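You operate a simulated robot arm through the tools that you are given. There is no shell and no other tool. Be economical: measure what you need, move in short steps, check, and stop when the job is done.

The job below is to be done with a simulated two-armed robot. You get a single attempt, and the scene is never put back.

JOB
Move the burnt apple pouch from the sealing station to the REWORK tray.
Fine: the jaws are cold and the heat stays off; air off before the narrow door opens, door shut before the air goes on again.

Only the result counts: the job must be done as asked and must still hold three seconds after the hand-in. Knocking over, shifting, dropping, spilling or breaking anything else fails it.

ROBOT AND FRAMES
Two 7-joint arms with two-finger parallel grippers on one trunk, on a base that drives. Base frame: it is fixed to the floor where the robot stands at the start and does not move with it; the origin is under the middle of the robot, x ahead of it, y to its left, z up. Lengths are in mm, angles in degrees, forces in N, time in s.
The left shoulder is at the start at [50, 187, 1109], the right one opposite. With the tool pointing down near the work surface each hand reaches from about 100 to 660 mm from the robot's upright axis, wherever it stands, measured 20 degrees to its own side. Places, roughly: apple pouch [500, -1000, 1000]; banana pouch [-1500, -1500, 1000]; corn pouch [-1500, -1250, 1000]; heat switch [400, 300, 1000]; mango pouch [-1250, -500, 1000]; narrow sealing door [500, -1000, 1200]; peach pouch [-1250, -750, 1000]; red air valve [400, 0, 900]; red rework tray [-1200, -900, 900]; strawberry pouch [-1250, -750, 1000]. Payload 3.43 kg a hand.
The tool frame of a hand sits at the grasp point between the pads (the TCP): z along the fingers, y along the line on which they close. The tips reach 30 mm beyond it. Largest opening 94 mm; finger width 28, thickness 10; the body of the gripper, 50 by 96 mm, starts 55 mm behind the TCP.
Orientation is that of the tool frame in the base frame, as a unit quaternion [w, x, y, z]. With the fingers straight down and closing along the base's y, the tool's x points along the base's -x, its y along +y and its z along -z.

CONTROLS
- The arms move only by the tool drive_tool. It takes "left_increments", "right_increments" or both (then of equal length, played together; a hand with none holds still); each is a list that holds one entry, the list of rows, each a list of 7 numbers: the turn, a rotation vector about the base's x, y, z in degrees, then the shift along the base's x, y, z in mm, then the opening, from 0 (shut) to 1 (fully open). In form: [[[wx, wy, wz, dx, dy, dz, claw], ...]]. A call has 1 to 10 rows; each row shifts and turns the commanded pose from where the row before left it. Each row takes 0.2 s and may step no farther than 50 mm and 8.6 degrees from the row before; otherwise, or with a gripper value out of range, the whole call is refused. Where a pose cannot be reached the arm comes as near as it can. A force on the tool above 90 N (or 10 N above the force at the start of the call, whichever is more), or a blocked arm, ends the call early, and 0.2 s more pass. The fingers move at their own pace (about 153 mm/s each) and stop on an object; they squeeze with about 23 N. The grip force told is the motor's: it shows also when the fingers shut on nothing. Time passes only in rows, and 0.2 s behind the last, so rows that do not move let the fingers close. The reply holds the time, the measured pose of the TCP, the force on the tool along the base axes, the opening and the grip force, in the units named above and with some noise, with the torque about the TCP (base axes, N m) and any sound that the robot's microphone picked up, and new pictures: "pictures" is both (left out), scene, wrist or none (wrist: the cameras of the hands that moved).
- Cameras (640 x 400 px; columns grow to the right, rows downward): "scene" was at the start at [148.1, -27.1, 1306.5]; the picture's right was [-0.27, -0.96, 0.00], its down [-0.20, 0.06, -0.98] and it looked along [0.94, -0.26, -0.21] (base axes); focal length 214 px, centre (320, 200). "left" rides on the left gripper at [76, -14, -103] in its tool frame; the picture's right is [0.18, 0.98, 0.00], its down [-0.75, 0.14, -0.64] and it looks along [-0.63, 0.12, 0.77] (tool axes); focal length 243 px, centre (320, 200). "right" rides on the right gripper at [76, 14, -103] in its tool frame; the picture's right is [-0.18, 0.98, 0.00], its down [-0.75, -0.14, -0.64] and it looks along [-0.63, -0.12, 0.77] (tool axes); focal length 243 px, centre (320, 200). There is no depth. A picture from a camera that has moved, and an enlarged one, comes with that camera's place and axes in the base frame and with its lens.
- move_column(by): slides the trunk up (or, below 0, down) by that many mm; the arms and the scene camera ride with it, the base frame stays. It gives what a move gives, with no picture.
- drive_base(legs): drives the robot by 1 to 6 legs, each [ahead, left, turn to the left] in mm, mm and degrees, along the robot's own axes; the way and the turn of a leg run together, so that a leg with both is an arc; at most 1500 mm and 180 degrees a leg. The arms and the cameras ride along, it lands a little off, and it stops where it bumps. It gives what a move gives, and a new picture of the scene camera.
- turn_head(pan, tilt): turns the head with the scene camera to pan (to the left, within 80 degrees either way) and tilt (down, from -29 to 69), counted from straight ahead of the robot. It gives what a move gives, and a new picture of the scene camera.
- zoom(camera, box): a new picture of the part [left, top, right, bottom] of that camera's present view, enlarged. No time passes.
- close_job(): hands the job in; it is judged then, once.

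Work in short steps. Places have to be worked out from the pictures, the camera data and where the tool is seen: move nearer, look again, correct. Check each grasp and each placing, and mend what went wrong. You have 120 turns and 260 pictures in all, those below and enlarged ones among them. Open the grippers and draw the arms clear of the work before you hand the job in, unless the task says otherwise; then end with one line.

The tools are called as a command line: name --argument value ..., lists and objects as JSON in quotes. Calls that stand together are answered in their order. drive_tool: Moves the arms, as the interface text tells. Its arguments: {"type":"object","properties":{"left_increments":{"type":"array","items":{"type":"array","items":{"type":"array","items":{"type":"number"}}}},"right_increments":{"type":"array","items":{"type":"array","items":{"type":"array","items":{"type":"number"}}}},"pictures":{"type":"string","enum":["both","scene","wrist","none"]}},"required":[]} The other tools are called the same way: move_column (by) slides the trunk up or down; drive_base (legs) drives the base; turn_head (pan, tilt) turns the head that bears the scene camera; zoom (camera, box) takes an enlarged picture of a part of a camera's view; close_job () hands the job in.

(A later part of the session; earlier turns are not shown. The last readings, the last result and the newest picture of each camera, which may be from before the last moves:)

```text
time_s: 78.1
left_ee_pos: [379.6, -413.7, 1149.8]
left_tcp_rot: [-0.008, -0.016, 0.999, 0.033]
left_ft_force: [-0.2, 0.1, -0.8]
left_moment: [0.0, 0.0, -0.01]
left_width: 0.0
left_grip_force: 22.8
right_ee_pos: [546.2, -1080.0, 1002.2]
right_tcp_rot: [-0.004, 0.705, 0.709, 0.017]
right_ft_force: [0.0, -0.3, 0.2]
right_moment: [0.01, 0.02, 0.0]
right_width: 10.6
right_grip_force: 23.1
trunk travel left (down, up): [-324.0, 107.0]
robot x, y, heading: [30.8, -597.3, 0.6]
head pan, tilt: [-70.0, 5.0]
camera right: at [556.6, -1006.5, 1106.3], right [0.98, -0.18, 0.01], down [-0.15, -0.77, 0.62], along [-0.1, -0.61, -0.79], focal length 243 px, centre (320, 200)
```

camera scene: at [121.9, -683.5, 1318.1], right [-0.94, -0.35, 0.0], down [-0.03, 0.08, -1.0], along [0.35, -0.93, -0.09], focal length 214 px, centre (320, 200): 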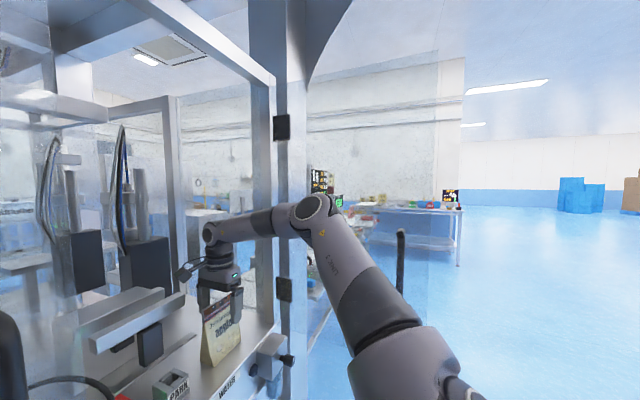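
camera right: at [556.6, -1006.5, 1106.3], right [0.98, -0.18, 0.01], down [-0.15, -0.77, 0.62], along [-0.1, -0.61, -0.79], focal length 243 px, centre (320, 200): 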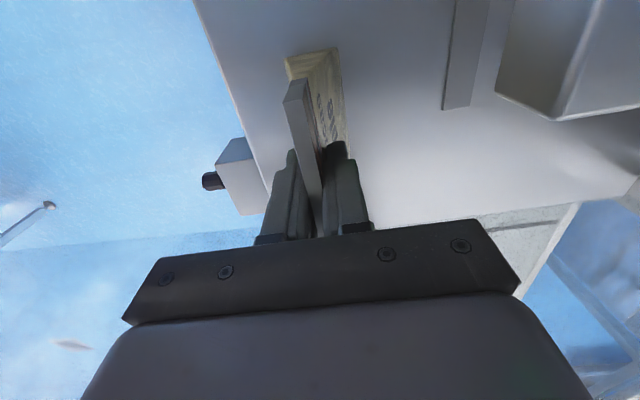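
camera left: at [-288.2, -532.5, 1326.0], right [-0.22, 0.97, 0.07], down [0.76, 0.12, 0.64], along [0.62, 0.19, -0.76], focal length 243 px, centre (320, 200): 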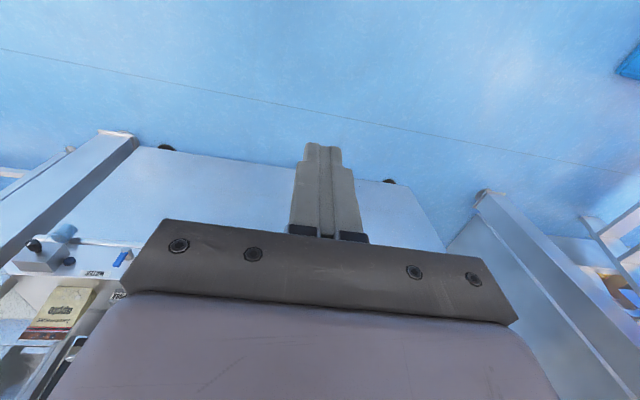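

Gripped (10.6 mm). I lift and retrace out.

drive_tool --right_increments '[[[0, 0, 0, 0, 0, 15, 0], [0, 0, 0, 0, 0, 25, 0], [0, 0, 0, 0, 0, 30, 0], [0, 0, 0, 0, 0, 30, 0], [0, 0, 0, -15, 15, 10, 0], [0, 0, 0, -20, 15, 0, 0], [0, 0, 0, -25, 15, 0, 0], [0, 0, 0, -25, 15, 0, 0], [0, 0, 0, 0, 10, 0, 0], [0, 0, 0, 0, 0, 0, 0]]]' --pictures "both"

```text
time_s: 80.3
left_ee_pos: [378.7, -414.0, 1149.5]
left_tcp_rot: [-0.007, -0.016, 0.999, 0.034]
left_ft_force: [0.0, 0.8, -0.8]
left_moment: [-0.02, -0.03, -0.02]
left_width: 0.0
left_grip_force: 23.3
right_ee_pos: [458.8, -1011.0, 1108.5]
right_tcp_rot: [-0.004, 0.706, 0.708, 0.016]
right_ft_force: [-0.4, 0.5, -0.6]
right_moment: [0.0, 0.04, 0.0]
right_width: 10.5
right_grip_force: 23.2
trunk travel left (down, up): [-324.0, 107.0]
robot x, y, heading: [32.9, -595.9, 0.3]
head pan, tilt: [-70.0, 5.0]
camera scene: at [121.9, -683.6, 1318.1], right [-0.94, -0.35, 0.0], down [-0.03, 0.08, -1.0], along [0.35, -0.93, -0.09], focal length 214 px, centre (320, 200)
camera right: at [470.8, -937.6, 1213.1], right [0.98, -0.18, 0.01], down [-0.15, -0.77, 0.62], along [-0.1, -0.61, -0.79], focal length 243 px, centre (320, 200)
```

scene: 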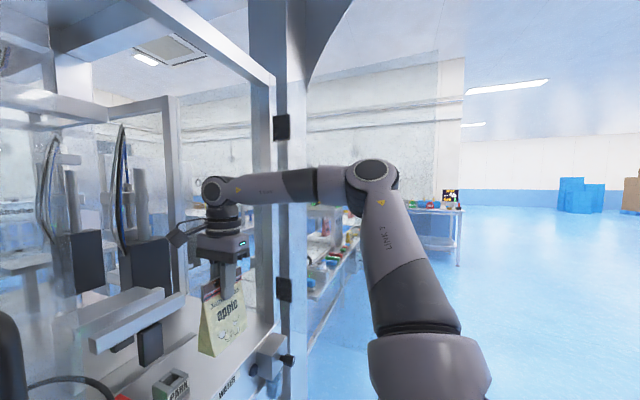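
right: 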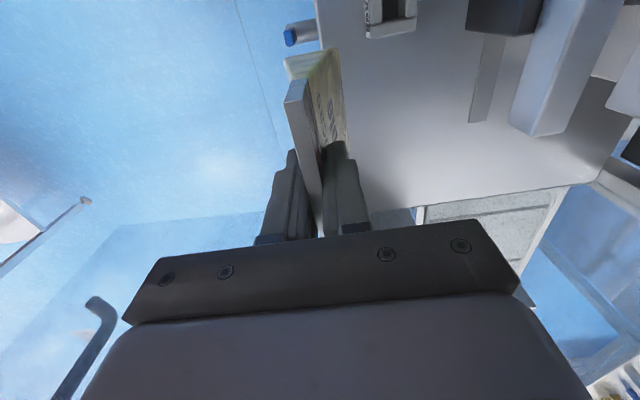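

Pouch held securely. I back out 390 mm and turn left 90° to view the rework area.

drive_base --legs '[[-390, 0, 0], [0, 0, 90]]'

turn_head --pan 75 --tilt 15

```text
time_s: 86.6
left_ee_pos: [-547.6, -256.9, 1149.8]
left_tcp_rot: [0.028, 0.724, -0.689, -0.018]
left_ft_force: [0.0, 0.5, -0.3]
left_moment: [0.02, 0.03, -0.01]
left_width: 0.0
left_grip_force: 23.3
right_ee_pos: [47.9, -166.8, 1108.6]
right_tcp_rot: [-0.015, -0.01, 1.0, 0.008]
right_ft_force: [0.2, 0.1, 0.6]
right_moment: [0.0, 0.03, -0.03]
right_width: 10.7
right_grip_force: 22.9
trunk travel left (down, up): [-324.0, 107.0]
robot x, y, heading: [-360.6, -600.8, 91.8]
head pan, tilt: [-70.0, 5.0]
camera scene: at [-275.4, -510.9, 1318.1], right [0.37, -0.93, 0.0], down [-0.08, -0.03, -1.0], along [0.93, 0.37, -0.09], focal length 214 px, centre (320, 200)
```

scene: 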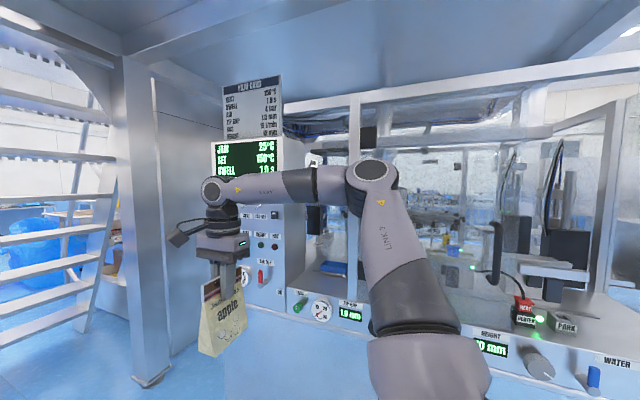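

```text
time_s: 88.9
left_ee_pos: [-547.1, -256.8, 1150.4]
left_tcp_rot: [0.029, 0.724, -0.689, -0.018]
left_ft_force: [-0.2, 0.0, 0.5]
left_moment: [0.0, 0.01, -0.02]
left_width: 0.0
left_grip_force: 22.7
right_ee_pos: [48.0, -165.7, 1109.6]
right_tcp_rot: [-0.013, -0.011, 1.0, 0.008]
right_ft_force: [-0.4, -0.7, -0.1]
right_moment: [0.02, 0.01, 0.01]
right_width: 10.6
right_grip_force: 23.0
trunk travel left (down, up): [-324.0, 107.0]
robot x, y, heading: [-356.6, -604.2, 91.7]
head pan, tilt: [75.0, 15.0]
camera scene: at [-451.5, -523.2, 1301.9], right [0.23, 0.97, 0.0], down [0.25, -0.06, -0.97], along [-0.94, 0.22, -0.26], focal length 214 px, centre (320, 200)
```

scene: 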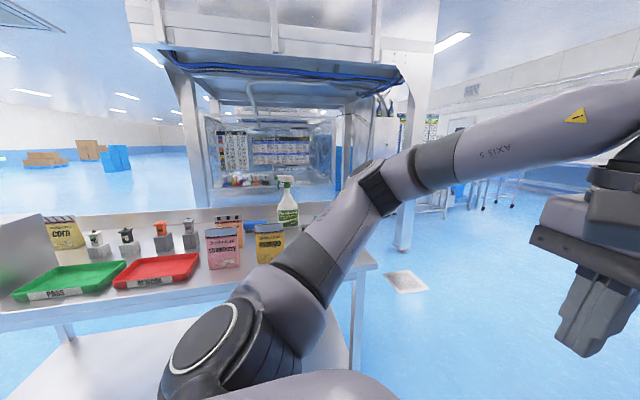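

REWORK tray (red) is near [-1153, -880, 900], table edge x≈-1020. I turn another ~88° to face it and shift toward y≈-1080.

drive_base --legs '[[0, 0, 88]]'

turn_head --pan 10 --tilt 25

```text
time_s: 93.0
left_ee_pos: [-707.2, -781.1, 1149.8]
left_tcp_rot: [0.033, 0.999, 0.014, 0.007]
left_ft_force: [-0.1, -0.2, 0.6]
left_moment: [-0.01, 0.01, -0.02]
left_width: 0.0
left_grip_force: 22.7
right_ee_pos: [-783.4, -183.6, 1108.9]
right_tcp_rot: [-0.015, -0.706, 0.708, -0.004]
right_ft_force: [-0.4, 0.1, 0.0]
right_moment: [0.03, 0.0, 0.0]
right_width: 10.3
right_grip_force: 22.6
trunk travel left (down, up): [-324.0, 107.0]
robot x, y, heading: [-359.7, -601.9, -179.7]
head pan, tilt: [75.0, 15.0]
camera scene: at [-441.0, -694.0, 1301.9], right [-0.97, 0.25, 0.0], down [0.07, 0.25, -0.97], along [-0.24, -0.93, -0.26], focal length 214 px, centre (320, 200)
```

scene: 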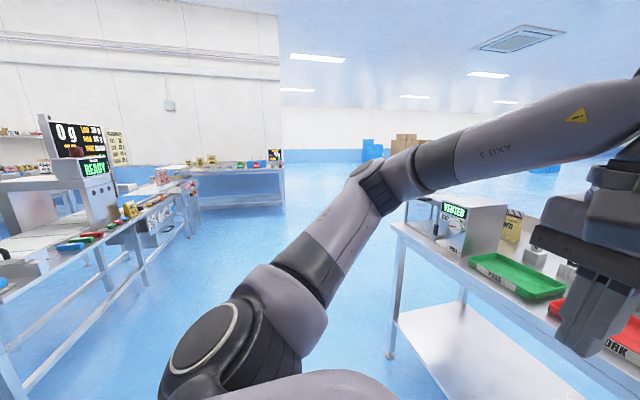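

```text
time_s: 94.4
left_ee_pos: [-708.1, -781.2, 1149.4]
left_tcp_rot: [0.032, 0.999, 0.013, 0.007]
left_ft_force: [1.0, -0.5, -0.4]
left_moment: [0.0, 0.0, 0.0]
left_width: 0.0
left_grip_force: 23.1
right_ee_pos: [-784.8, -184.3, 1108.7]
right_tcp_rot: [0.016, 0.707, -0.707, 0.004]
right_ft_force: [0.4, 0.4, -0.3]
right_moment: [-0.01, 0.01, -0.01]
right_width: 10.4
right_grip_force: 23.4
trunk travel left (down, up): [-324.0, 107.0]
robot x, y, heading: [-357.4, -599.2, -179.5]
head pan, tilt: [10.0, 25.0]
camera scene: at [-508.0, -620.2, 1285.7], right [-0.18, 0.98, 0.0], down [0.42, 0.08, -0.91], along [-0.89, -0.16, -0.42], focal length 214 px, centre (320, 200)
```

scene: 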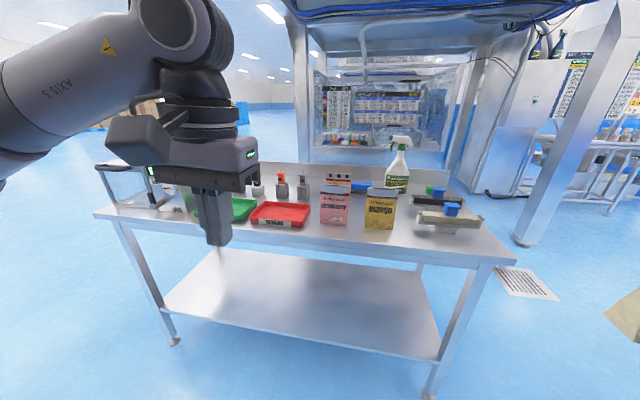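

I drive left to line up with the tray, keeping clear of the table for now.

drive_base --legs '[[0, 480, 0]]'

drive_tool --right_increments '[[[0, 0, 0, 0, -40, 10, 0], [0, 0, 0, 0, -40, 10, 0], [0, 0, 0, 0, -40, 10, 0], [0, 0, 0, 0, -40, 10, 0], [0, 0, 0, 0, -40, 10, 0], [0, 0, 0, 0, 0, 0, 0]]]' --pictures "both"

```text
time_s: 99.1
left_ee_pos: [-705.1, -1255.6, 1150.3]
left_tcp_rot: [0.033, 0.999, 0.014, 0.007]
left_ft_force: [-0.4, -0.3, 0.8]
left_moment: [0.0, -0.01, 0.0]
left_width: 0.1
left_grip_force: 23.0
right_ee_pos: [-781.3, -659.1, 1109.1]
right_tcp_rot: [-0.016, -0.705, 0.709, -0.005]
right_ft_force: [0.3, -0.4, -1.2]
right_moment: [0.0, -0.03, 0.03]
right_width: 10.4
right_grip_force: 22.8
trunk travel left (down, up): [-324.0, 107.0]
robot x, y, heading: [-354.9, -1075.9, -179.8]
head pan, tilt: [10.0, 25.0]
camera scene: at [-505.8, -1095.2, 1285.6], right [-0.18, 0.98, 0.0], down [0.42, 0.07, -0.91], along [-0.89, -0.16, -0.42], focal length 214 px, centre (320, 200)
```

scene: 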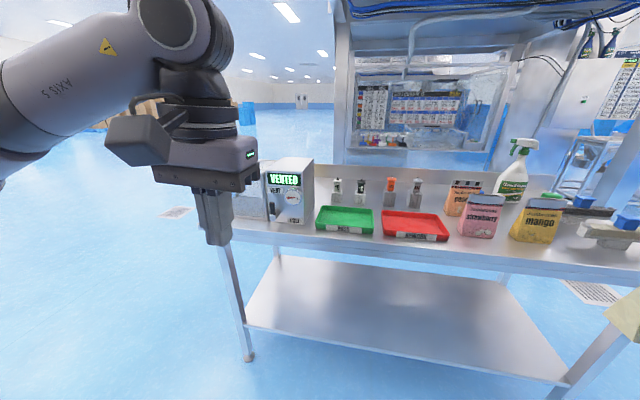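

```text
time_s: 100.5
left_ee_pos: [-705.9, -1255.1, 1149.7]
left_tcp_rot: [0.033, 0.999, 0.012, 0.007]
left_ft_force: [-0.3, 0.5, 0.4]
left_moment: [-0.02, -0.02, -0.01]
left_width: 0.0
left_grip_force: 22.1
right_ee_pos: [-780.1, -857.9, 1159.4]
right_tcp_rot: [-0.015, -0.705, 0.709, -0.005]
right_ft_force: [-0.5, -0.1, -0.2]
right_moment: [-0.03, -0.01, 0.0]
right_width: 10.3
right_grip_force: 23.3
trunk travel left (down, up): [-324.0, 107.0]
robot x, y, heading: [-355.2, -1077.2, -179.8]
head pan, tilt: [10.0, 25.0]
camera scene: at [-505.6, -1094.8, 1285.7], right [-0.18, 0.98, 0.0], down [0.42, 0.07, -0.91], along [-0.89, -0.16, -0.42], focal length 214 px, centre (320, 200)
camera right: at [-793.8, -932.6, 1263.1], right [-0.98, 0.19, 0.01], down [0.16, 0.77, 0.62], along [0.11, 0.61, -0.79], focal length 243 px, centre (320, 200)
```

scene: 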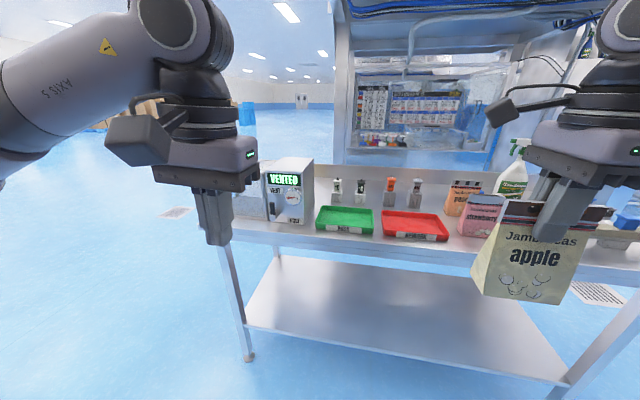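
right: 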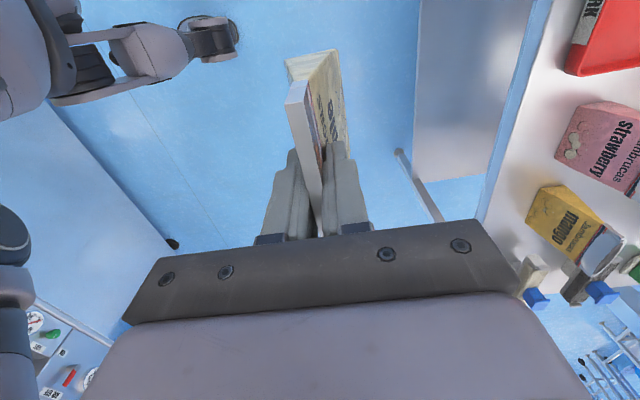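

Tray centre now triangulates to about [-1178, -889], floor ≈ 895. I drive 245 mm ahead, then extend the arm over it.

drive_base --legs '[[245, 0, 0]]'

drive_tool --right_increments '[[[0, 0, 0, -25, -6, 0, 0], [0, 0, 0, -30, -6, 0, 0], [0, 0, 0, -30, -6, 0, 0], [0, 0, 0, -30, -6, 0, 0], [0, 0, 0, -30, -6, 0, 0], [0, 0, 0, 0, 0, 0, 0]]]' --pictures "both"

```text
time_s: 102.3
left_ee_pos: [-948.0, -1256.9, 1150.2]
left_tcp_rot: [0.033, 0.999, 0.013, 0.008]
left_ft_force: [-0.8, 0.9, 0.1]
left_moment: [0.05, -0.02, 0.02]
left_width: 0.0
left_grip_force: 23.3
right_ee_pos: [-1024.4, -860.9, 1158.7]
right_tcp_rot: [-0.016, -0.707, 0.707, -0.004]
right_ft_force: [0.0, 0.3, -0.7]
right_moment: [0.01, 0.01, -0.03]
right_width: 10.1
right_grip_force: 23.3
trunk travel left (down, up): [-324.0, 107.0]
robot x, y, heading: [-597.9, -1074.1, -179.7]
head pan, tilt: [10.0, 25.0]
camera scene: at [-749.1, -1096.4, 1285.5], right [-0.18, 0.98, 0.0], down [0.42, 0.08, -0.91], along [-0.89, -0.16, -0.42], focal length 214 px, centre (320, 200)
```

scene: 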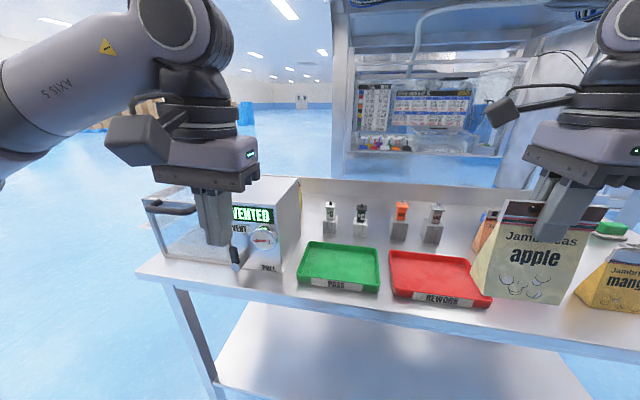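

```text
time_s: 103.7
left_ee_pos: [-948.1, -1256.5, 1151.0]
left_tcp_rot: [0.033, 0.999, 0.014, 0.007]
left_ft_force: [-1.1, -0.5, 0.3]
left_moment: [-0.02, -0.04, -0.02]
left_width: 0.1
left_grip_force: 22.8
right_ee_pos: [-1100.0, -846.1, 1146.1]
right_tcp_rot: [-0.016, -0.706, 0.708, -0.003]
right_ft_force: [-0.1, 0.6, -0.1]
right_moment: [-0.02, -0.01, 0.02]
right_width: 10.4
right_grip_force: 23.1
right hand out of reach, approached as far as the arm can: row 2, 3, 4, 5
trunk travel left (down, up): [-324.0, 107.0]
robot x, y, heading: [-600.8, -1078.8, -179.9]
head pan, tilt: [10.0, 25.0]
camera scene: at [-748.5, -1096.4, 1285.6], right [-0.18, 0.98, 0.0], down [0.42, 0.08, -0.91], along [-0.89, -0.16, -0.42], focal length 214 px, centre (320, 200)
camera right: at [-1112.4, -920.0, 1251.4], right [-0.98, 0.19, 0.01], down [0.15, 0.77, 0.62], along [0.11, 0.61, -0.79], focal length 243 px, centre (320, 200)
```

scene: 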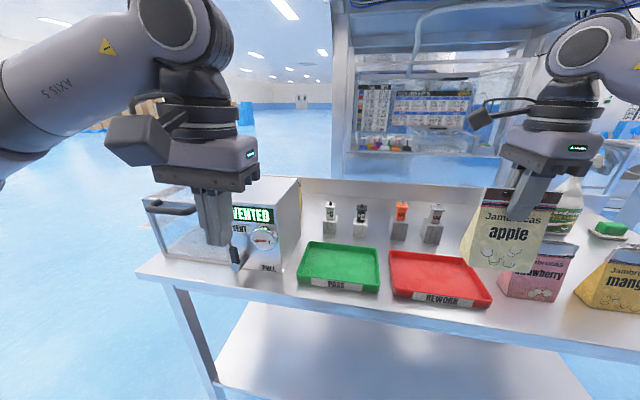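
right: 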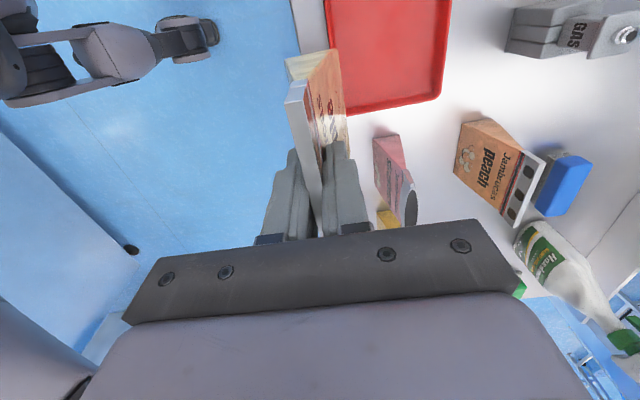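

The arm ran out at x=-1100. I raise the trunk 100 mm for better reach and bring the hand forward while lowering.

move_column --by 100

drive_tool --right_increments '[[[0, 0, 0, 0, 0, -35, 0], [0, 0, 0, 0, -10, -40, 0], [0, 0, 0, 0, -10, -40, 0], [0, 0, 0, -20, -10, -30, 0], [0, 0, 0, -20, -10, 0, 0], [0, 0, 0, -20, -10, 0, 0], [0, 0, 0, -20, 0, 0, 0], [0, 0, 0, 0, 0, 0, 0]]]' --pictures "both"

```text
time_s: 105.0
left_ee_pos: [-947.3, -1257.9, 1249.6]
left_tcp_rot: [0.033, 0.999, 0.014, 0.007]
left_ft_force: [-0.1, 0.3, 0.0]
left_moment: [0.03, 0.02, -0.03]
left_width: 0.0
left_grip_force: 22.8
right_ee_pos: [-1099.3, -847.1, 1247.1]
right_tcp_rot: [-0.015, -0.706, 0.708, -0.004]
right_ft_force: [-0.7, 0.0, 0.0]
right_moment: [-0.03, 0.0, 0.01]
right_width: 10.4
right_grip_force: 23.2
trunk travel left (down, up): [-424.0, 7.0]
robot x, y, heading: [-602.4, -1075.8, -179.6]
head pan, tilt: [10.0, 25.0]
```

```text
time_s: 106.8
left_ee_pos: [-948.3, -1257.6, 1250.7]
left_tcp_rot: [0.033, 0.999, 0.014, 0.008]
left_ft_force: [1.0, 1.0, -0.6]
left_moment: [-0.01, 0.04, 0.01]
left_width: 0.0
left_grip_force: 22.6
right_ee_pos: [-1125.8, -858.8, 1107.2]
right_tcp_rot: [-0.016, -0.706, 0.708, -0.004]
right_ft_force: [-0.2, 0.4, -0.8]
right_moment: [0.01, -0.02, 0.0]
right_width: 10.2
right_grip_force: 22.5
right hand out of reach, approached as far as the arm can: row 4, 5, 6, 7
trunk travel left (down, up): [-424.0, 7.0]
robot x, y, heading: [-599.5, -1077.0, -179.8]
head pan, tilt: [10.0, 25.0]
camera scene: at [-748.6, -1096.4, 1385.6], right [-0.18, 0.98, 0.0], down [0.42, 0.08, -0.91], along [-0.89, -0.16, -0.42], focal length 214 px, centre (320, 200)
camera right: at [-1138.9, -932.2, 1210.8], right [-0.98, 0.19, 0.01], down [0.15, 0.77, 0.62], along [0.11, 0.61, -0.79], focal length 243 px, centre (320, 200)
```

scene: 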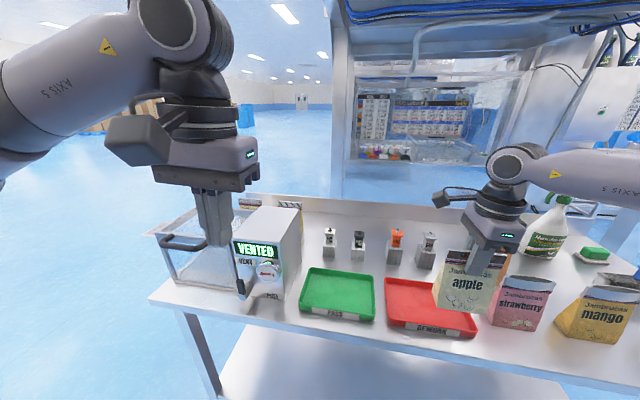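
right: 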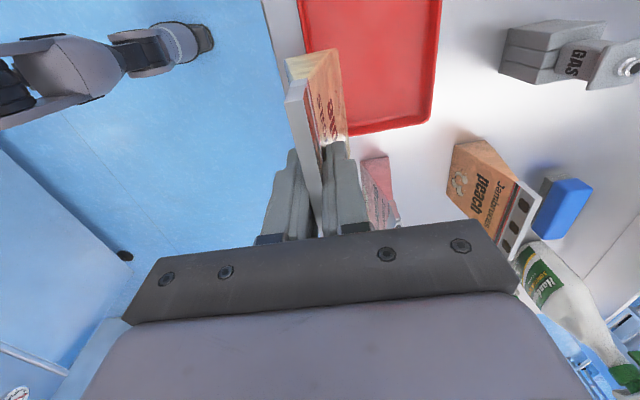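

Nearly there: I move the base 52 mm ahead and 38 mm left to bring the pouch over the tray centre.

drive_base --legs '[[52, 38, 0]]'

zoom --camera "right" --box '[200, 0, 520, 220]'

```text
time_s: 107.8
left_ee_pos: [-999.4, -1295.7, 1249.1]
left_tcp_rot: [0.033, 0.999, 0.012, 0.008]
left_ft_force: [-1.0, -0.2, -0.6]
left_moment: [-0.03, 0.01, -0.02]
left_width: 0.0
left_grip_force: 23.4
right_ee_pos: [-1176.8, -896.8, 1106.5]
right_tcp_rot: [-0.015, -0.706, 0.708, -0.005]
right_ft_force: [0.3, -0.2, 0.0]
right_moment: [0.06, 0.01, 0.0]
right_width: 10.4
right_grip_force: 23.1
trunk travel left (down, up): [-424.0, 7.0]
robot x, y, heading: [-650.4, -1115.0, -180.0]
head pan, tilt: [10.0, 25.0]
camera scene: at [-799.8, -1135.8, 1385.5], right [-0.18, 0.98, 0.0], down [0.42, 0.08, -0.91], along [-0.89, -0.16, -0.42], focal length 214 px, centre (320, 200)
```

scene: 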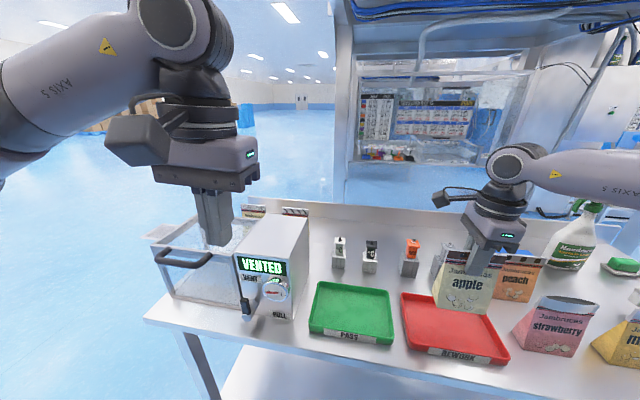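

```text
1.82 times, centred on (360, 110) of right
camera zoom: at [-1189.9, -971.3, 1210.6], right [-0.98, 0.19, 0.01], down [0.15, 0.77, 0.62], along [0.11, 0.61, -0.79], focal length 441 px, centre (247, 364)
```

zoom: 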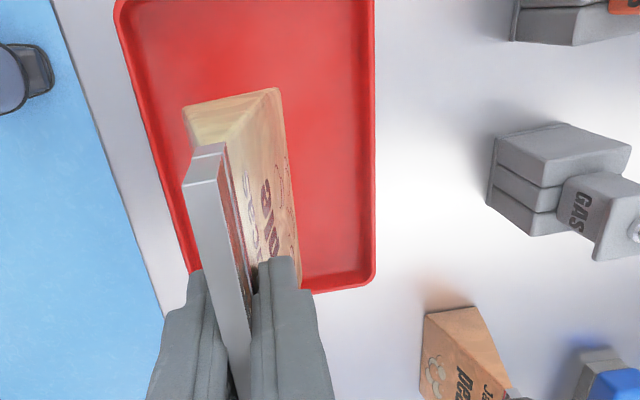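

The pouch is over the tray floor with margin on all sides. I lower, watching the force.

drive_tool --right_increments '[[[0, 0, 0, -4, 0, -20, 0], [0, 0, 0, -4, 0, -20, 0], [0, 0, 0, 0, 0, -15, 0], [0, 0, 0, 0, 0, 0, 0]]]' --pictures "wrist"

zoom --camera "scene" --box '[380, 200, 560, 380]'

```text
time_s: 108.8
left_ee_pos: [-999.5, -1295.5, 1249.8]
left_tcp_rot: [0.033, 0.999, 0.013, 0.007]
left_ft_force: [0.2, -0.4, -0.4]
left_moment: [0.01, 0.02, 0.02]
left_width: 0.1
left_grip_force: 22.2
right_ee_pos: [-1174.2, -889.7, 1052.9]
right_tcp_rot: [-0.018, -0.705, 0.709, -0.004]
right_ft_force: [-0.2, 0.4, -1.1]
right_moment: [-0.01, 0.0, -0.02]
right_width: 10.2
right_grip_force: 22.7
right hand out of reach, approached as far as the arm can: row 1, 2, 3
trunk travel left (down, up): [-424.0, 7.0]
robot x, y, heading: [-649.7, -1114.0, -179.9]
head pan, tilt: [10.0, 25.0]
camera right: at [-1186.9, -963.8, 1158.0], right [-0.98, 0.19, 0.01], down [0.16, 0.77, 0.62], along [0.11, 0.61, -0.79], focal length 243 px, centre (320, 200)
```

right: 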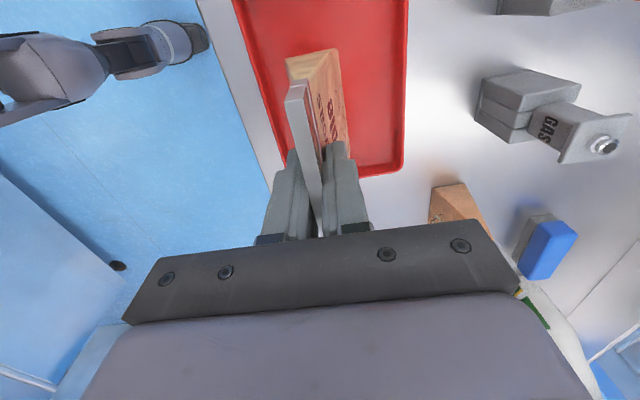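

```text
2.22 times, centred on (470, 290) of scene
camera zoom: at [-799.1, -1135.3, 1385.6], right [-0.18, 0.98, 0.0], down [0.42, 0.08, -0.91], along [-0.89, -0.16, -0.42], focal length 477 px, centre (-13, 0)
```

zoom: 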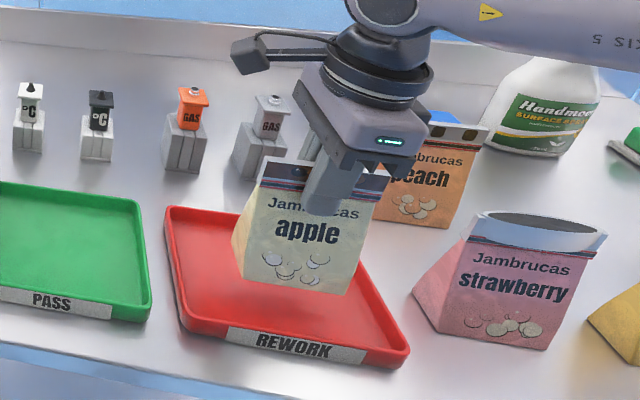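

The arm is at its reach edge, so I use the trunk to lower it straight down.

move_column --by -15

move_column --by -7

```text
time_s: 109.5
left_ee_pos: [-998.0, -1295.8, 1234.3]
left_tcp_rot: [0.032, 0.999, 0.013, 0.007]
left_ft_force: [0.7, 0.2, 0.1]
left_moment: [-0.04, 0.01, 0.03]
left_width: 0.0
left_grip_force: 23.0
right_ee_pos: [-1174.1, -891.1, 1038.7]
right_tcp_rot: [-0.017, -0.705, 0.709, -0.003]
right_ft_force: [-0.1, -0.2, -0.8]
right_moment: [0.03, -0.02, 0.0]
right_width: 10.1
right_grip_force: 22.9
trunk travel left (down, up): [-409.0, 22.0]
robot x, y, heading: [-649.0, -1113.0, -179.7]
head pan, tilt: [10.0, 25.0]
```

```text
time_s: 110.0
left_ee_pos: [-998.4, -1296.4, 1227.7]
left_tcp_rot: [0.032, 0.999, 0.013, 0.007]
left_ft_force: [-0.4, 0.0, -0.3]
left_moment: [0.0, -0.03, 0.03]
left_width: 0.0
left_grip_force: 23.2
right_ee_pos: [-1174.1, -890.8, 1031.1]
right_tcp_rot: [-0.017, -0.706, 0.708, -0.004]
right_ft_force: [-0.4, -0.1, -0.2]
right_moment: [-0.03, 0.03, 0.01]
right_width: 10.1
right_grip_force: 23.1
trunk travel left (down, up): [-402.0, 29.0]
robot x, y, heading: [-648.2, -1115.5, -179.6]
head pan, tilt: [10.0, 25.0]
```

No contact yet; a look, then further down.

move_column --by -5

zoom --camera "scene" --box '[400, 220, 540, 380]'

```text
time_s: 110.6
left_ee_pos: [-998.2, -1296.1, 1223.0]
left_tcp_rot: [0.034, 0.999, 0.013, 0.007]
left_ft_force: [0.6, -0.8, 0.4]
left_moment: [-0.03, -0.01, -0.01]
left_width: 0.0
left_grip_force: 23.3
right_ee_pos: [-1173.8, -891.5, 1026.8]
right_tcp_rot: [-0.018, -0.706, 0.708, -0.003]
right_ft_force: [0.3, -0.4, -0.7]
right_moment: [0.01, -0.01, 0.01]
right_width: 10.1
right_grip_force: 23.1
trunk travel left (down, up): [-397.0, 34.0]
robot x, y, heading: [-649.8, -1116.7, -179.6]
head pan, tilt: [10.0, 25.0]
```

```text
2.50 times, centred on (470, 300) of scene
camera zoom: at [-799.0, -1135.3, 1358.6], right [-0.18, 0.98, 0.0], down [0.42, 0.08, -0.91], along [-0.89, -0.16, -0.42], focal length 536 px, centre (-55, -50)
```

zoom: 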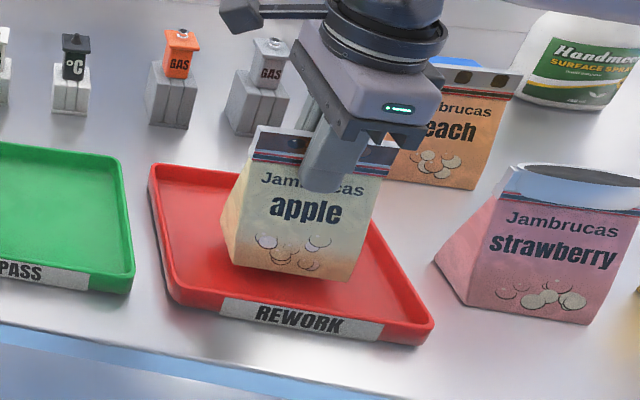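

Bottom appears ~15 mm above the tray floor. Continue in small steps.

move_column --by -7

move_column --by -4

move_column --by -3

```text
time_s: 111.1
left_ee_pos: [-998.7, -1294.9, 1216.5]
left_tcp_rot: [0.033, 0.999, 0.012, 0.006]
left_ft_force: [0.6, 0.3, 1.3]
left_moment: [0.0, -0.03, 0.0]
left_width: 0.0
left_grip_force: 22.6
right_ee_pos: [-1173.6, -889.5, 1019.9]
right_tcp_rot: [-0.017, -0.706, 0.708, -0.004]
right_ft_force: [-0.2, 0.6, -0.8]
right_moment: [0.05, 0.0, 0.03]
right_width: 10.0
right_grip_force: 23.3
trunk travel left (down, up): [-390.0, 41.0]
robot x, y, heading: [-649.5, -1114.6, -179.5]
head pan, tilt: [10.0, 25.0]
```

```text
time_s: 111.7
left_ee_pos: [-998.2, -1294.2, 1212.6]
left_tcp_rot: [0.034, 0.999, 0.012, 0.007]
left_ft_force: [0.5, -0.5, -0.7]
left_moment: [0.03, -0.03, -0.03]
left_width: 0.4
left_grip_force: 23.2
right_ee_pos: [-1174.3, -889.7, 1016.9]
right_tcp_rot: [-0.018, -0.706, 0.708, -0.004]
right_ft_force: [0.9, 0.3, -0.8]
right_moment: [0.01, -0.01, 0.0]
right_width: 10.4
right_grip_force: 23.0
trunk travel left (down, up): [-386.0, 45.0]
robot x, y, heading: [-650.6, -1113.5, -179.9]
head pan, tilt: [10.0, 25.0]
```

```text
time_s: 112.2
left_ee_pos: [-998.8, -1296.6, 1209.2]
left_tcp_rot: [0.033, 0.999, 0.013, 0.008]
left_ft_force: [0.0, 0.5, 0.3]
left_moment: [0.03, 0.0, 0.01]
left_width: 0.3
left_grip_force: 23.3
right_ee_pos: [-1173.3, -890.2, 1012.1]
right_tcp_rot: [-0.017, -0.706, 0.708, -0.003]
right_ft_force: [-0.9, 0.1, 0.4]
right_moment: [0.02, 0.01, 0.0]
right_width: 10.2
right_grip_force: 23.1
trunk travel left (down, up): [-383.0, 48.0]
robot x, y, heading: [-650.2, -1119.5, -179.8]
head pan, tilt: [10.0, 25.0]
```

Still no contact; smaller steps.

move_column --by -2

move_column --by -2

zoom --camera "scene" --box '[400, 220, 540, 380]'

```text
time_s: 112.7
left_ee_pos: [-998.5, -1296.4, 1207.2]
left_tcp_rot: [0.034, 0.999, 0.013, 0.008]
left_ft_force: [0.2, 0.6, -0.7]
left_moment: [-0.01, 0.0, 0.01]
left_width: 0.1
left_grip_force: 23.4
right_ee_pos: [-1174.2, -890.3, 1010.5]
right_tcp_rot: [-0.017, -0.706, 0.708, -0.004]
right_ft_force: [-0.1, 0.0, -0.2]
right_moment: [0.01, -0.02, 0.0]
right_width: 10.1
right_grip_force: 23.0
trunk travel left (down, up): [-381.0, 50.0]
robot x, y, heading: [-650.5, -1118.0, -179.9]
head pan, tilt: [10.0, 25.0]
```

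```text
time_s: 113.2
left_ee_pos: [-999.0, -1295.3, 1205.1]
left_tcp_rot: [0.033, 0.999, 0.013, 0.008]
left_ft_force: [0.6, 0.3, 0.9]
left_moment: [-0.01, 0.01, 0.02]
left_width: 0.0
left_grip_force: 23.4
right_ee_pos: [-1174.1, -889.8, 1007.9]
right_tcp_rot: [-0.017, -0.705, 0.709, -0.003]
right_ft_force: [-0.8, 0.4, 0.0]
right_moment: [-0.03, -0.01, 0.0]
right_width: 10.2
right_grip_force: 22.6
trunk travel left (down, up): [-379.0, 52.0]
robot x, y, heading: [-651.3, -1114.4, -179.8]
head pan, tilt: [10.0, 25.0]
```

```text
2.50 times, centred on (470, 300) of scene
camera zoom: at [-799.1, -1135.3, 1340.6], right [-0.18, 0.98, 0.0], down [0.42, 0.08, -0.91], along [-0.89, -0.16, -0.42], focal length 536 px, centre (-55, -50)
```

zoom: 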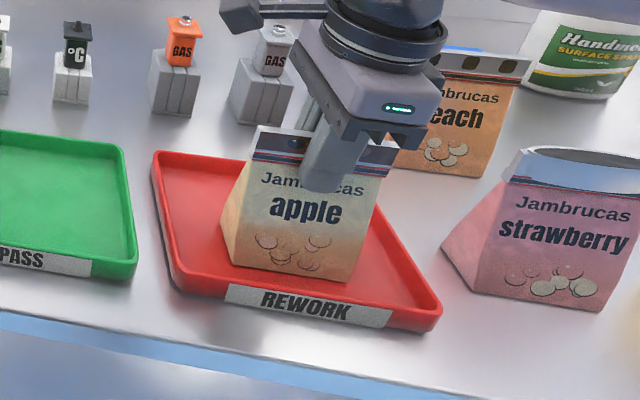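

Very near the floor; two more small steps.

move_column --by -2

move_column --by -2

move_column --by -2

```text
time_s: 113.7
left_ee_pos: [-997.5, -1295.5, 1204.1]
left_tcp_rot: [0.034, 0.999, 0.013, 0.007]
left_ft_force: [-0.4, 0.1, 0.5]
left_moment: [0.0, -0.02, 0.01]
left_width: 0.1
left_grip_force: 23.2
right_ee_pos: [-1172.9, -890.8, 1007.8]
right_tcp_rot: [-0.018, -0.706, 0.708, -0.003]
right_ft_force: [0.3, 1.5, 6.1]
right_moment: [0.2, -0.17, 0.03]
right_width: 10.2
right_grip_force: 23.5
trunk travel left (down, up): [-377.0, 54.0]
robot x, y, heading: [-647.2, -1115.0, -179.7]
head pan, tilt: [10.0, 25.0]
```

```text
time_s: 114.3
left_ee_pos: [-997.9, -1296.1, 1201.6]
left_tcp_rot: [0.032, 0.999, 0.013, 0.007]
left_ft_force: [0.2, -0.7, -0.3]
left_moment: [0.0, -0.02, -0.01]
left_width: 0.0
left_grip_force: 22.6
right_ee_pos: [-1173.8, -891.1, 1006.4]
right_tcp_rot: [-0.02, -0.705, 0.709, -0.002]
right_ft_force: [-0.2, 1.9, 18.6]
right_moment: [0.29, -0.33, 0.02]
right_width: 10.4
right_grip_force: 22.8
trunk travel left (down, up): [-375.0, 56.0]
robot x, y, heading: [-651.5, -1115.3, -179.7]
head pan, tilt: [10.0, 25.0]
```

```text
time_s: 114.8
left_ee_pos: [-997.1, -1296.6, 1200.0]
left_tcp_rot: [0.033, 0.999, 0.013, 0.007]
left_ft_force: [0.6, 0.0, -0.1]
left_moment: [0.0, 0.0, -0.01]
left_width: 0.2
left_grip_force: 23.2
right_ee_pos: [-1174.0, -891.7, 1005.1]
right_tcp_rot: [-0.02, -0.706, 0.708, -0.002]
right_ft_force: [-3.7, 0.6, 20.9]
right_moment: [-0.01, -0.03, 0.05]
right_width: 11.0
right_grip_force: 23.3
trunk travel left (down, up): [-373.0, 58.0]
robot x, y, heading: [-648.7, -1117.7, -179.8]
head pan, tilt: [10.0, 25.0]
```

Contact with the floor (≈20 N). I relieve 4 mm, then open the fingers gently.

move_column --by 4

drive_tool --right_increments '[[[0, 0, 0, 0, 0, 0, 0.15], [0, 0, 0, 0, 0, 0, 0.3], [0, 0, 0, 0, 0, 0, 0.5], [0, 0, 0, 0, 0, 0, 0.7], [0, 0, 0, 0, 0, 0, 0.7]]]' --pictures "both"

```text
time_s: 115.3
left_ee_pos: [-997.6, -1297.2, 1204.0]
left_tcp_rot: [0.034, 0.999, 0.013, 0.006]
left_ft_force: [0.0, -0.3, 0.2]
left_moment: [-0.03, 0.01, -0.02]
left_width: 0.0
left_grip_force: 23.0
right_ee_pos: [-1172.5, -890.4, 1004.4]
right_tcp_rot: [-0.015, -0.706, 0.708, -0.005]
right_ft_force: [-1.1, -1.8, 3.6]
right_moment: [-0.38, 0.01, -0.05]
right_width: 11.1
right_grip_force: 23.1
trunk travel left (down, up): [-377.0, 54.0]
robot x, y, heading: [-648.4, -1118.0, -179.8]
head pan, tilt: [10.0, 25.0]
```

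```text
time_s: 116.5
left_ee_pos: [-998.8, -1295.9, 1203.9]
left_tcp_rot: [0.033, 0.999, 0.013, 0.008]
left_ft_force: [0.5, -0.8, 0.6]
left_moment: [0.02, 0.01, 0.03]
left_width: 0.0
left_grip_force: 23.4
right_ee_pos: [-1173.0, -891.6, 1006.4]
right_tcp_rot: [-0.018, -0.706, 0.708, -0.004]
right_ft_force: [0.7, -0.1, 0.0]
right_moment: [0.03, 0.01, -0.01]
right_width: 65.9
right_grip_force: 0.0
trunk travel left (down, up): [-377.0, 54.0]
robot x, y, heading: [-652.0, -1114.9, -179.9]
head pan, tilt: [10.0, 25.0]
camera scene: at [-799.1, -1135.3, 1338.6], right [-0.18, 0.98, 0.0], down [0.42, 0.08, -0.91], along [-0.89, -0.16, -0.42], focal length 214 px, centre (320, 200)
camera right: at [-1187.0, -963.8, 1111.3], right [-0.98, 0.19, 0.01], down [0.16, 0.77, 0.62], along [0.11, 0.61, -0.79], focal length 243 px, centre (320, 200)
```

scene: 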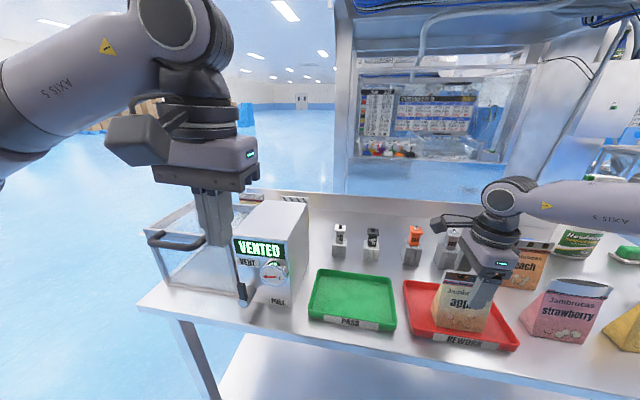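
right: 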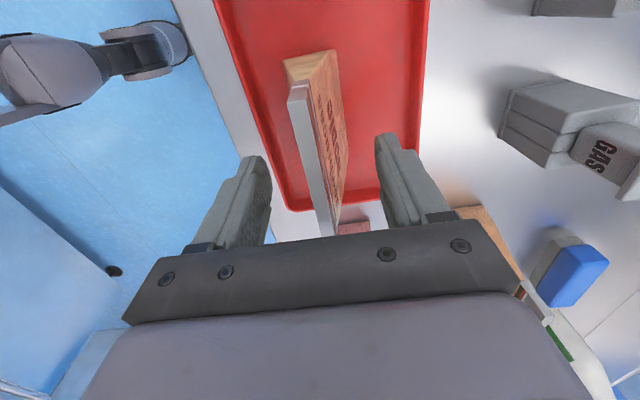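

The pouch stands by itself in the tray. I raise straight up with the trunk, then the arm.

move_column --by 53

drive_tool --right_increments '[[[0, 0, 0, 0, 0, 25, 0.7], [0, 0, 0, 5, 0, 25, 0.7], [0, 0, 0, 10, 0, 25, 0.7], [0, 0, 0, 20, 0, 15, 0.7], [0, 0, 0, 30, 0, 0, 0.7]]]' --pictures "both"

```text
time_s: 117.5
left_ee_pos: [-998.9, -1295.7, 1256.4]
left_tcp_rot: [0.032, 0.999, 0.013, 0.007]
left_ft_force: [0.6, -0.4, -0.1]
left_moment: [-0.02, -0.01, -0.03]
left_width: 0.0
left_grip_force: 23.5
right_ee_pos: [-1173.2, -889.8, 1058.3]
right_tcp_rot: [-0.017, -0.706, 0.708, -0.004]
right_ft_force: [0.4, 0.5, 0.3]
right_moment: [0.03, -0.02, 0.05]
right_width: 65.8
right_grip_force: 0.0
trunk travel left (down, up): [-430.0, 1.0]
robot x, y, heading: [-653.0, -1117.5, -179.6]
head pan, tilt: [10.0, 25.0]
```

```text
time_s: 118.7
left_ee_pos: [-997.9, -1295.8, 1257.1]
left_tcp_rot: [0.032, 0.999, 0.013, 0.006]
left_ft_force: [0.1, -0.3, -0.7]
left_moment: [0.03, 0.0, -0.01]
left_width: 0.0
left_grip_force: 23.0
right_ee_pos: [-1108.6, -889.4, 1150.6]
right_tcp_rot: [-0.018, -0.705, 0.709, -0.005]
right_ft_force: [0.2, 0.0, -0.4]
right_moment: [-0.01, 0.02, 0.01]
right_width: 65.9
right_grip_force: 0.2
trunk travel left (down, up): [-430.0, 1.0]
robot x, y, heading: [-646.5, -1116.0, -179.8]
head pan, tilt: [10.0, 25.0]
camera scene: at [-798.4, -1135.1, 1391.7], right [-0.18, 0.98, 0.0], down [0.42, 0.08, -0.91], along [-0.89, -0.16, -0.42], focal length 214 px, centre (320, 200)
camera right: at [-1121.5, -962.9, 1255.1], right [-0.98, 0.19, 0.01], down [0.16, 0.77, 0.62], along [0.11, 0.61, -0.79], focal length 243 px, centre (320, 200)
```

scene: 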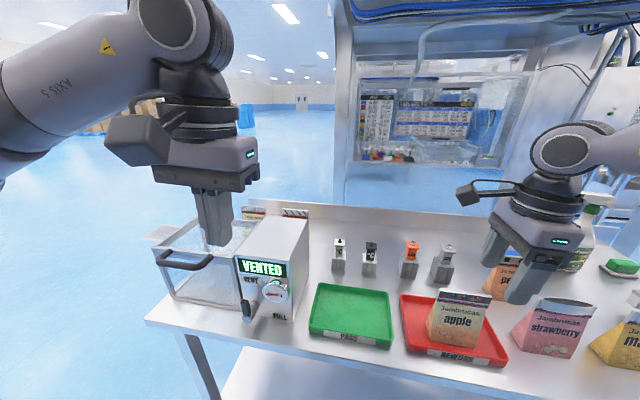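
right: 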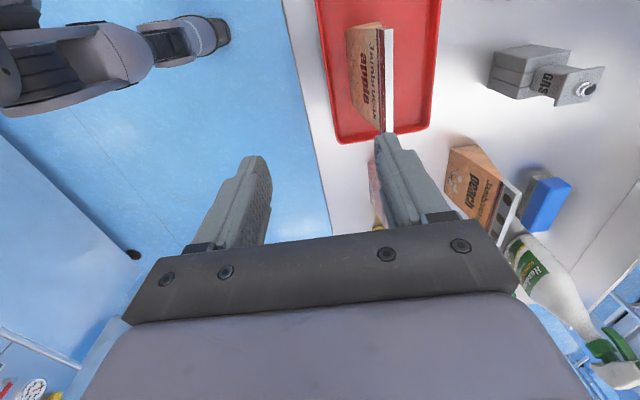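

The pouch stands in the REWORK tray. I'll restore the station too (door shut, then air on); first back away from the table, shift and turn around the way I came.

drive_base --legs '[[-290, 0, 0], [0, -510, 0], [0, 0, -90], [0, 0, -88]]'

move_column --by -106

turn_head --pan -30 --tilt 15

```text
time_s: 132.8
left_ee_pos: [-17.9, -424.9, 1256.5]
left_tcp_rot: [-0.008, -0.026, 0.999, 0.033]
left_ft_force: [0.2, 0.4, -0.3]
left_moment: [-0.02, 0.04, -0.01]
left_width: 0.1
left_grip_force: 23.0
right_ee_pos: [103.3, -829.0, 1149.9]
right_tcp_rot: [-0.004, 0.699, 0.715, 0.017]
right_ft_force: [0.0, 0.0, -0.5]
right_moment: [0.01, 0.01, -0.01]
right_width: 65.9
right_grip_force: 0.2
trunk travel left (down, up): [-430.0, 1.0]
robot x, y, heading: [-364.6, -613.9, 1.5]
head pan, tilt: [10.0, 25.0]
camera scene: at [-213.0, -595.5, 1391.6], right [0.2, -0.98, 0.0], down [-0.41, -0.09, -0.91], along [0.89, 0.18, -0.42], focal length 214 px, centre (320, 200)
```

scene: 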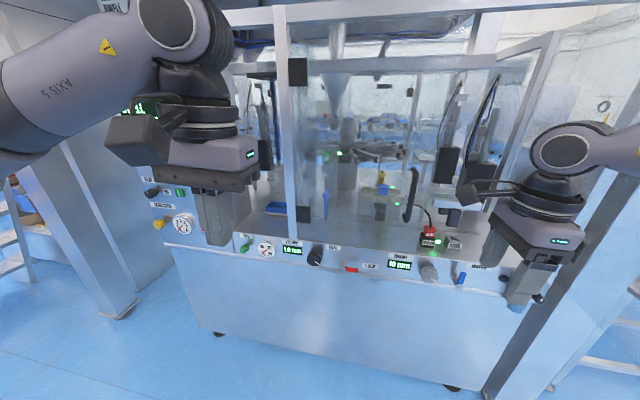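

```text
time_s: 134.1
left_ee_pos: [-18.1, -425.1, 1149.7]
left_tcp_rot: [-0.008, -0.026, 0.999, 0.033]
left_ft_force: [0.3, 1.0, 0.6]
left_moment: [-0.02, 0.01, 0.01]
left_width: 0.0
left_grip_force: 23.2
right_ee_pos: [103.7, -828.4, 1045.3]
right_tcp_rot: [-0.004, 0.699, 0.715, 0.017]
right_ft_force: [0.3, -0.1, -0.3]
right_moment: [0.03, 0.03, -0.02]
right_width: 66.1
right_grip_force: 0.0
trunk travel left (down, up): [-324.0, 107.0]
robot x, y, heading: [-365.8, -613.3, 2.1]
head pan, tilt: [10.0, 25.0]
```

```text
time_s: 135.2
left_ee_pos: [-17.5, -425.0, 1150.8]
left_tcp_rot: [-0.007, -0.026, 0.999, 0.033]
left_ft_force: [-0.4, -0.4, 0.1]
left_moment: [0.01, 0.01, -0.01]
left_width: 0.0
left_grip_force: 23.1
right_ee_pos: [103.4, -828.2, 1044.3]
right_tcp_rot: [-0.004, 0.698, 0.716, 0.018]
right_ft_force: [0.0, -0.4, 0.0]
right_moment: [0.02, 0.0, -0.03]
right_width: 65.8
right_grip_force: 0.0
trunk travel left (down, up): [-324.0, 107.0]
robot x, y, heading: [-360.2, -613.5, 1.8]
head pan, tilt: [-30.0, 15.0]
camera scene: at [-220.9, -658.3, 1301.9], right [-0.47, -0.88, 0.0], down [-0.23, 0.12, -0.97], along [0.85, -0.46, -0.26], focal length 214 px, centre (320, 200)
```

scene: 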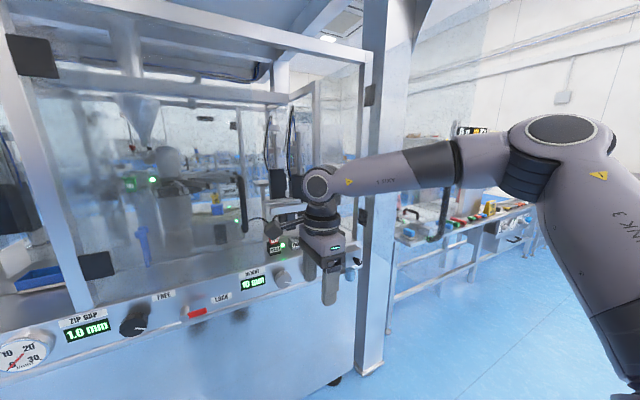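

The leaf is where I left it. I turn the right hand forward again to regrip the door handle and reverse the swing.

drive_tool --right_increments '[[[-4.94, -4.94, 4.94, 0, 0, 10, 0.6], [-4.94, -4.94, 4.94, 0, 0, 10, 0.44], [-4.94, -4.94, 4.94, 0, 0, 10, 0.44], [-4.94, -4.94, 4.94, 0, 4, 10, 0.44], [-4.94, -4.94, 4.94, 0, 4, 10, 0.44], [-4.94, -4.94, 4.94, 3, 4, 10, 0.44], [-4.94, -4.94, 4.94, 3, 4, 10, 0.44], [-4.94, -4.94, 4.94, 3, 4, 10, 0.44], [-4.94, -4.94, 4.94, 3, 4, 10, 0.44], [-4.94, -4.94, 4.94, 3, 4, 10, 0.44]]]' --pictures "none"

drive_tool --right_increments '[[[-4.94, -4.94, 4.94, 3, 2, 5, 0.44], [-4.94, -4.94, 4.94, 3, 0, 0, 0.44], [-4.94, -4.94, 4.94, 0, 0, 0, 0.44], [-4.94, -4.94, 4.94, 0, 0, 0, 0.44], [0, 0, 0, 0, 0, 0, 0.44]]]' --pictures "none"

drive_base --legs '[[-150, 0, -1.7]]'

```text
time_s: 137.4
left_ee_pos: [-18.4, -424.8, 1151.0]
left_tcp_rot: [-0.008, -0.026, 0.999, 0.034]
left_ft_force: [0.1, -0.1, -1.1]
left_moment: [0.04, 0.02, -0.02]
left_width: 0.1
left_grip_force: 23.0
right_ee_pos: [118.1, -800.1, 1146.0]
right_tcp_rot: [0.545, 0.227, 0.807, 0.005]
right_ft_force: [-0.3, -0.1, 0.2]
right_moment: [-0.02, 0.0, 0.0]
right_width: 41.3
right_grip_force: 0.1
trunk travel left (down, up): [-324.0, 107.0]
robot x, y, heading: [-362.8, -618.7, 1.7]
head pan, tilt: [-30.0, 15.0]
```

```text
time_s: 138.6
left_ee_pos: [-16.5, -425.7, 1150.7]
left_tcp_rot: [-0.008, -0.026, 0.999, 0.033]
left_ft_force: [-1.1, 0.7, 0.3]
left_moment: [0.0, -0.04, 0.0]
left_width: 0.0
left_grip_force: 23.4
right_ee_pos: [124.7, -799.0, 1148.7]
right_tcp_rot: [0.696, -0.014, 0.718, -0.001]
right_ft_force: [0.0, -0.3, -0.3]
right_moment: [-0.02, -0.04, 0.02]
right_width: 41.5
right_grip_force: 0.1
trunk travel left (down, up): [-324.0, 107.0]
robot x, y, heading: [-361.3, -614.1, 1.8]
head pan, tilt: [-30.0, 15.0]
```

```text
time_s: 140.0
left_ee_pos: [-162.4, -437.6, 1151.0]
left_tcp_rot: [-0.007, -0.013, 0.999, 0.033]
left_ft_force: [-0.4, 0.2, 0.1]
left_moment: [0.0, -0.02, 0.0]
left_width: 0.2
left_grip_force: 22.6
right_ee_pos: [-31.4, -814.7, 1149.4]
right_tcp_rot: [0.695, -0.002, 0.719, -0.012]
right_ft_force: [-0.3, 0.3, -0.6]
right_moment: [-0.05, 0.03, -0.02]
right_width: 41.5
right_grip_force: 0.1
trunk travel left (down, up): [-324.0, 107.0]
robot x, y, heading: [-508.4, -611.9, 0.1]
head pan, tilt: [-30.0, 15.0]
camera scene: at [-372.4, -664.8, 1302.0], right [-0.5, -0.87, 0.0], down [-0.22, 0.13, -0.97], along [0.84, -0.48, -0.26], focal length 214 px, centre (320, 200)
```

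scene: 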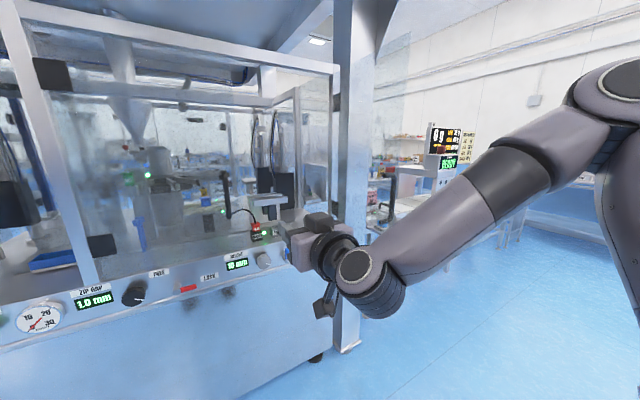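

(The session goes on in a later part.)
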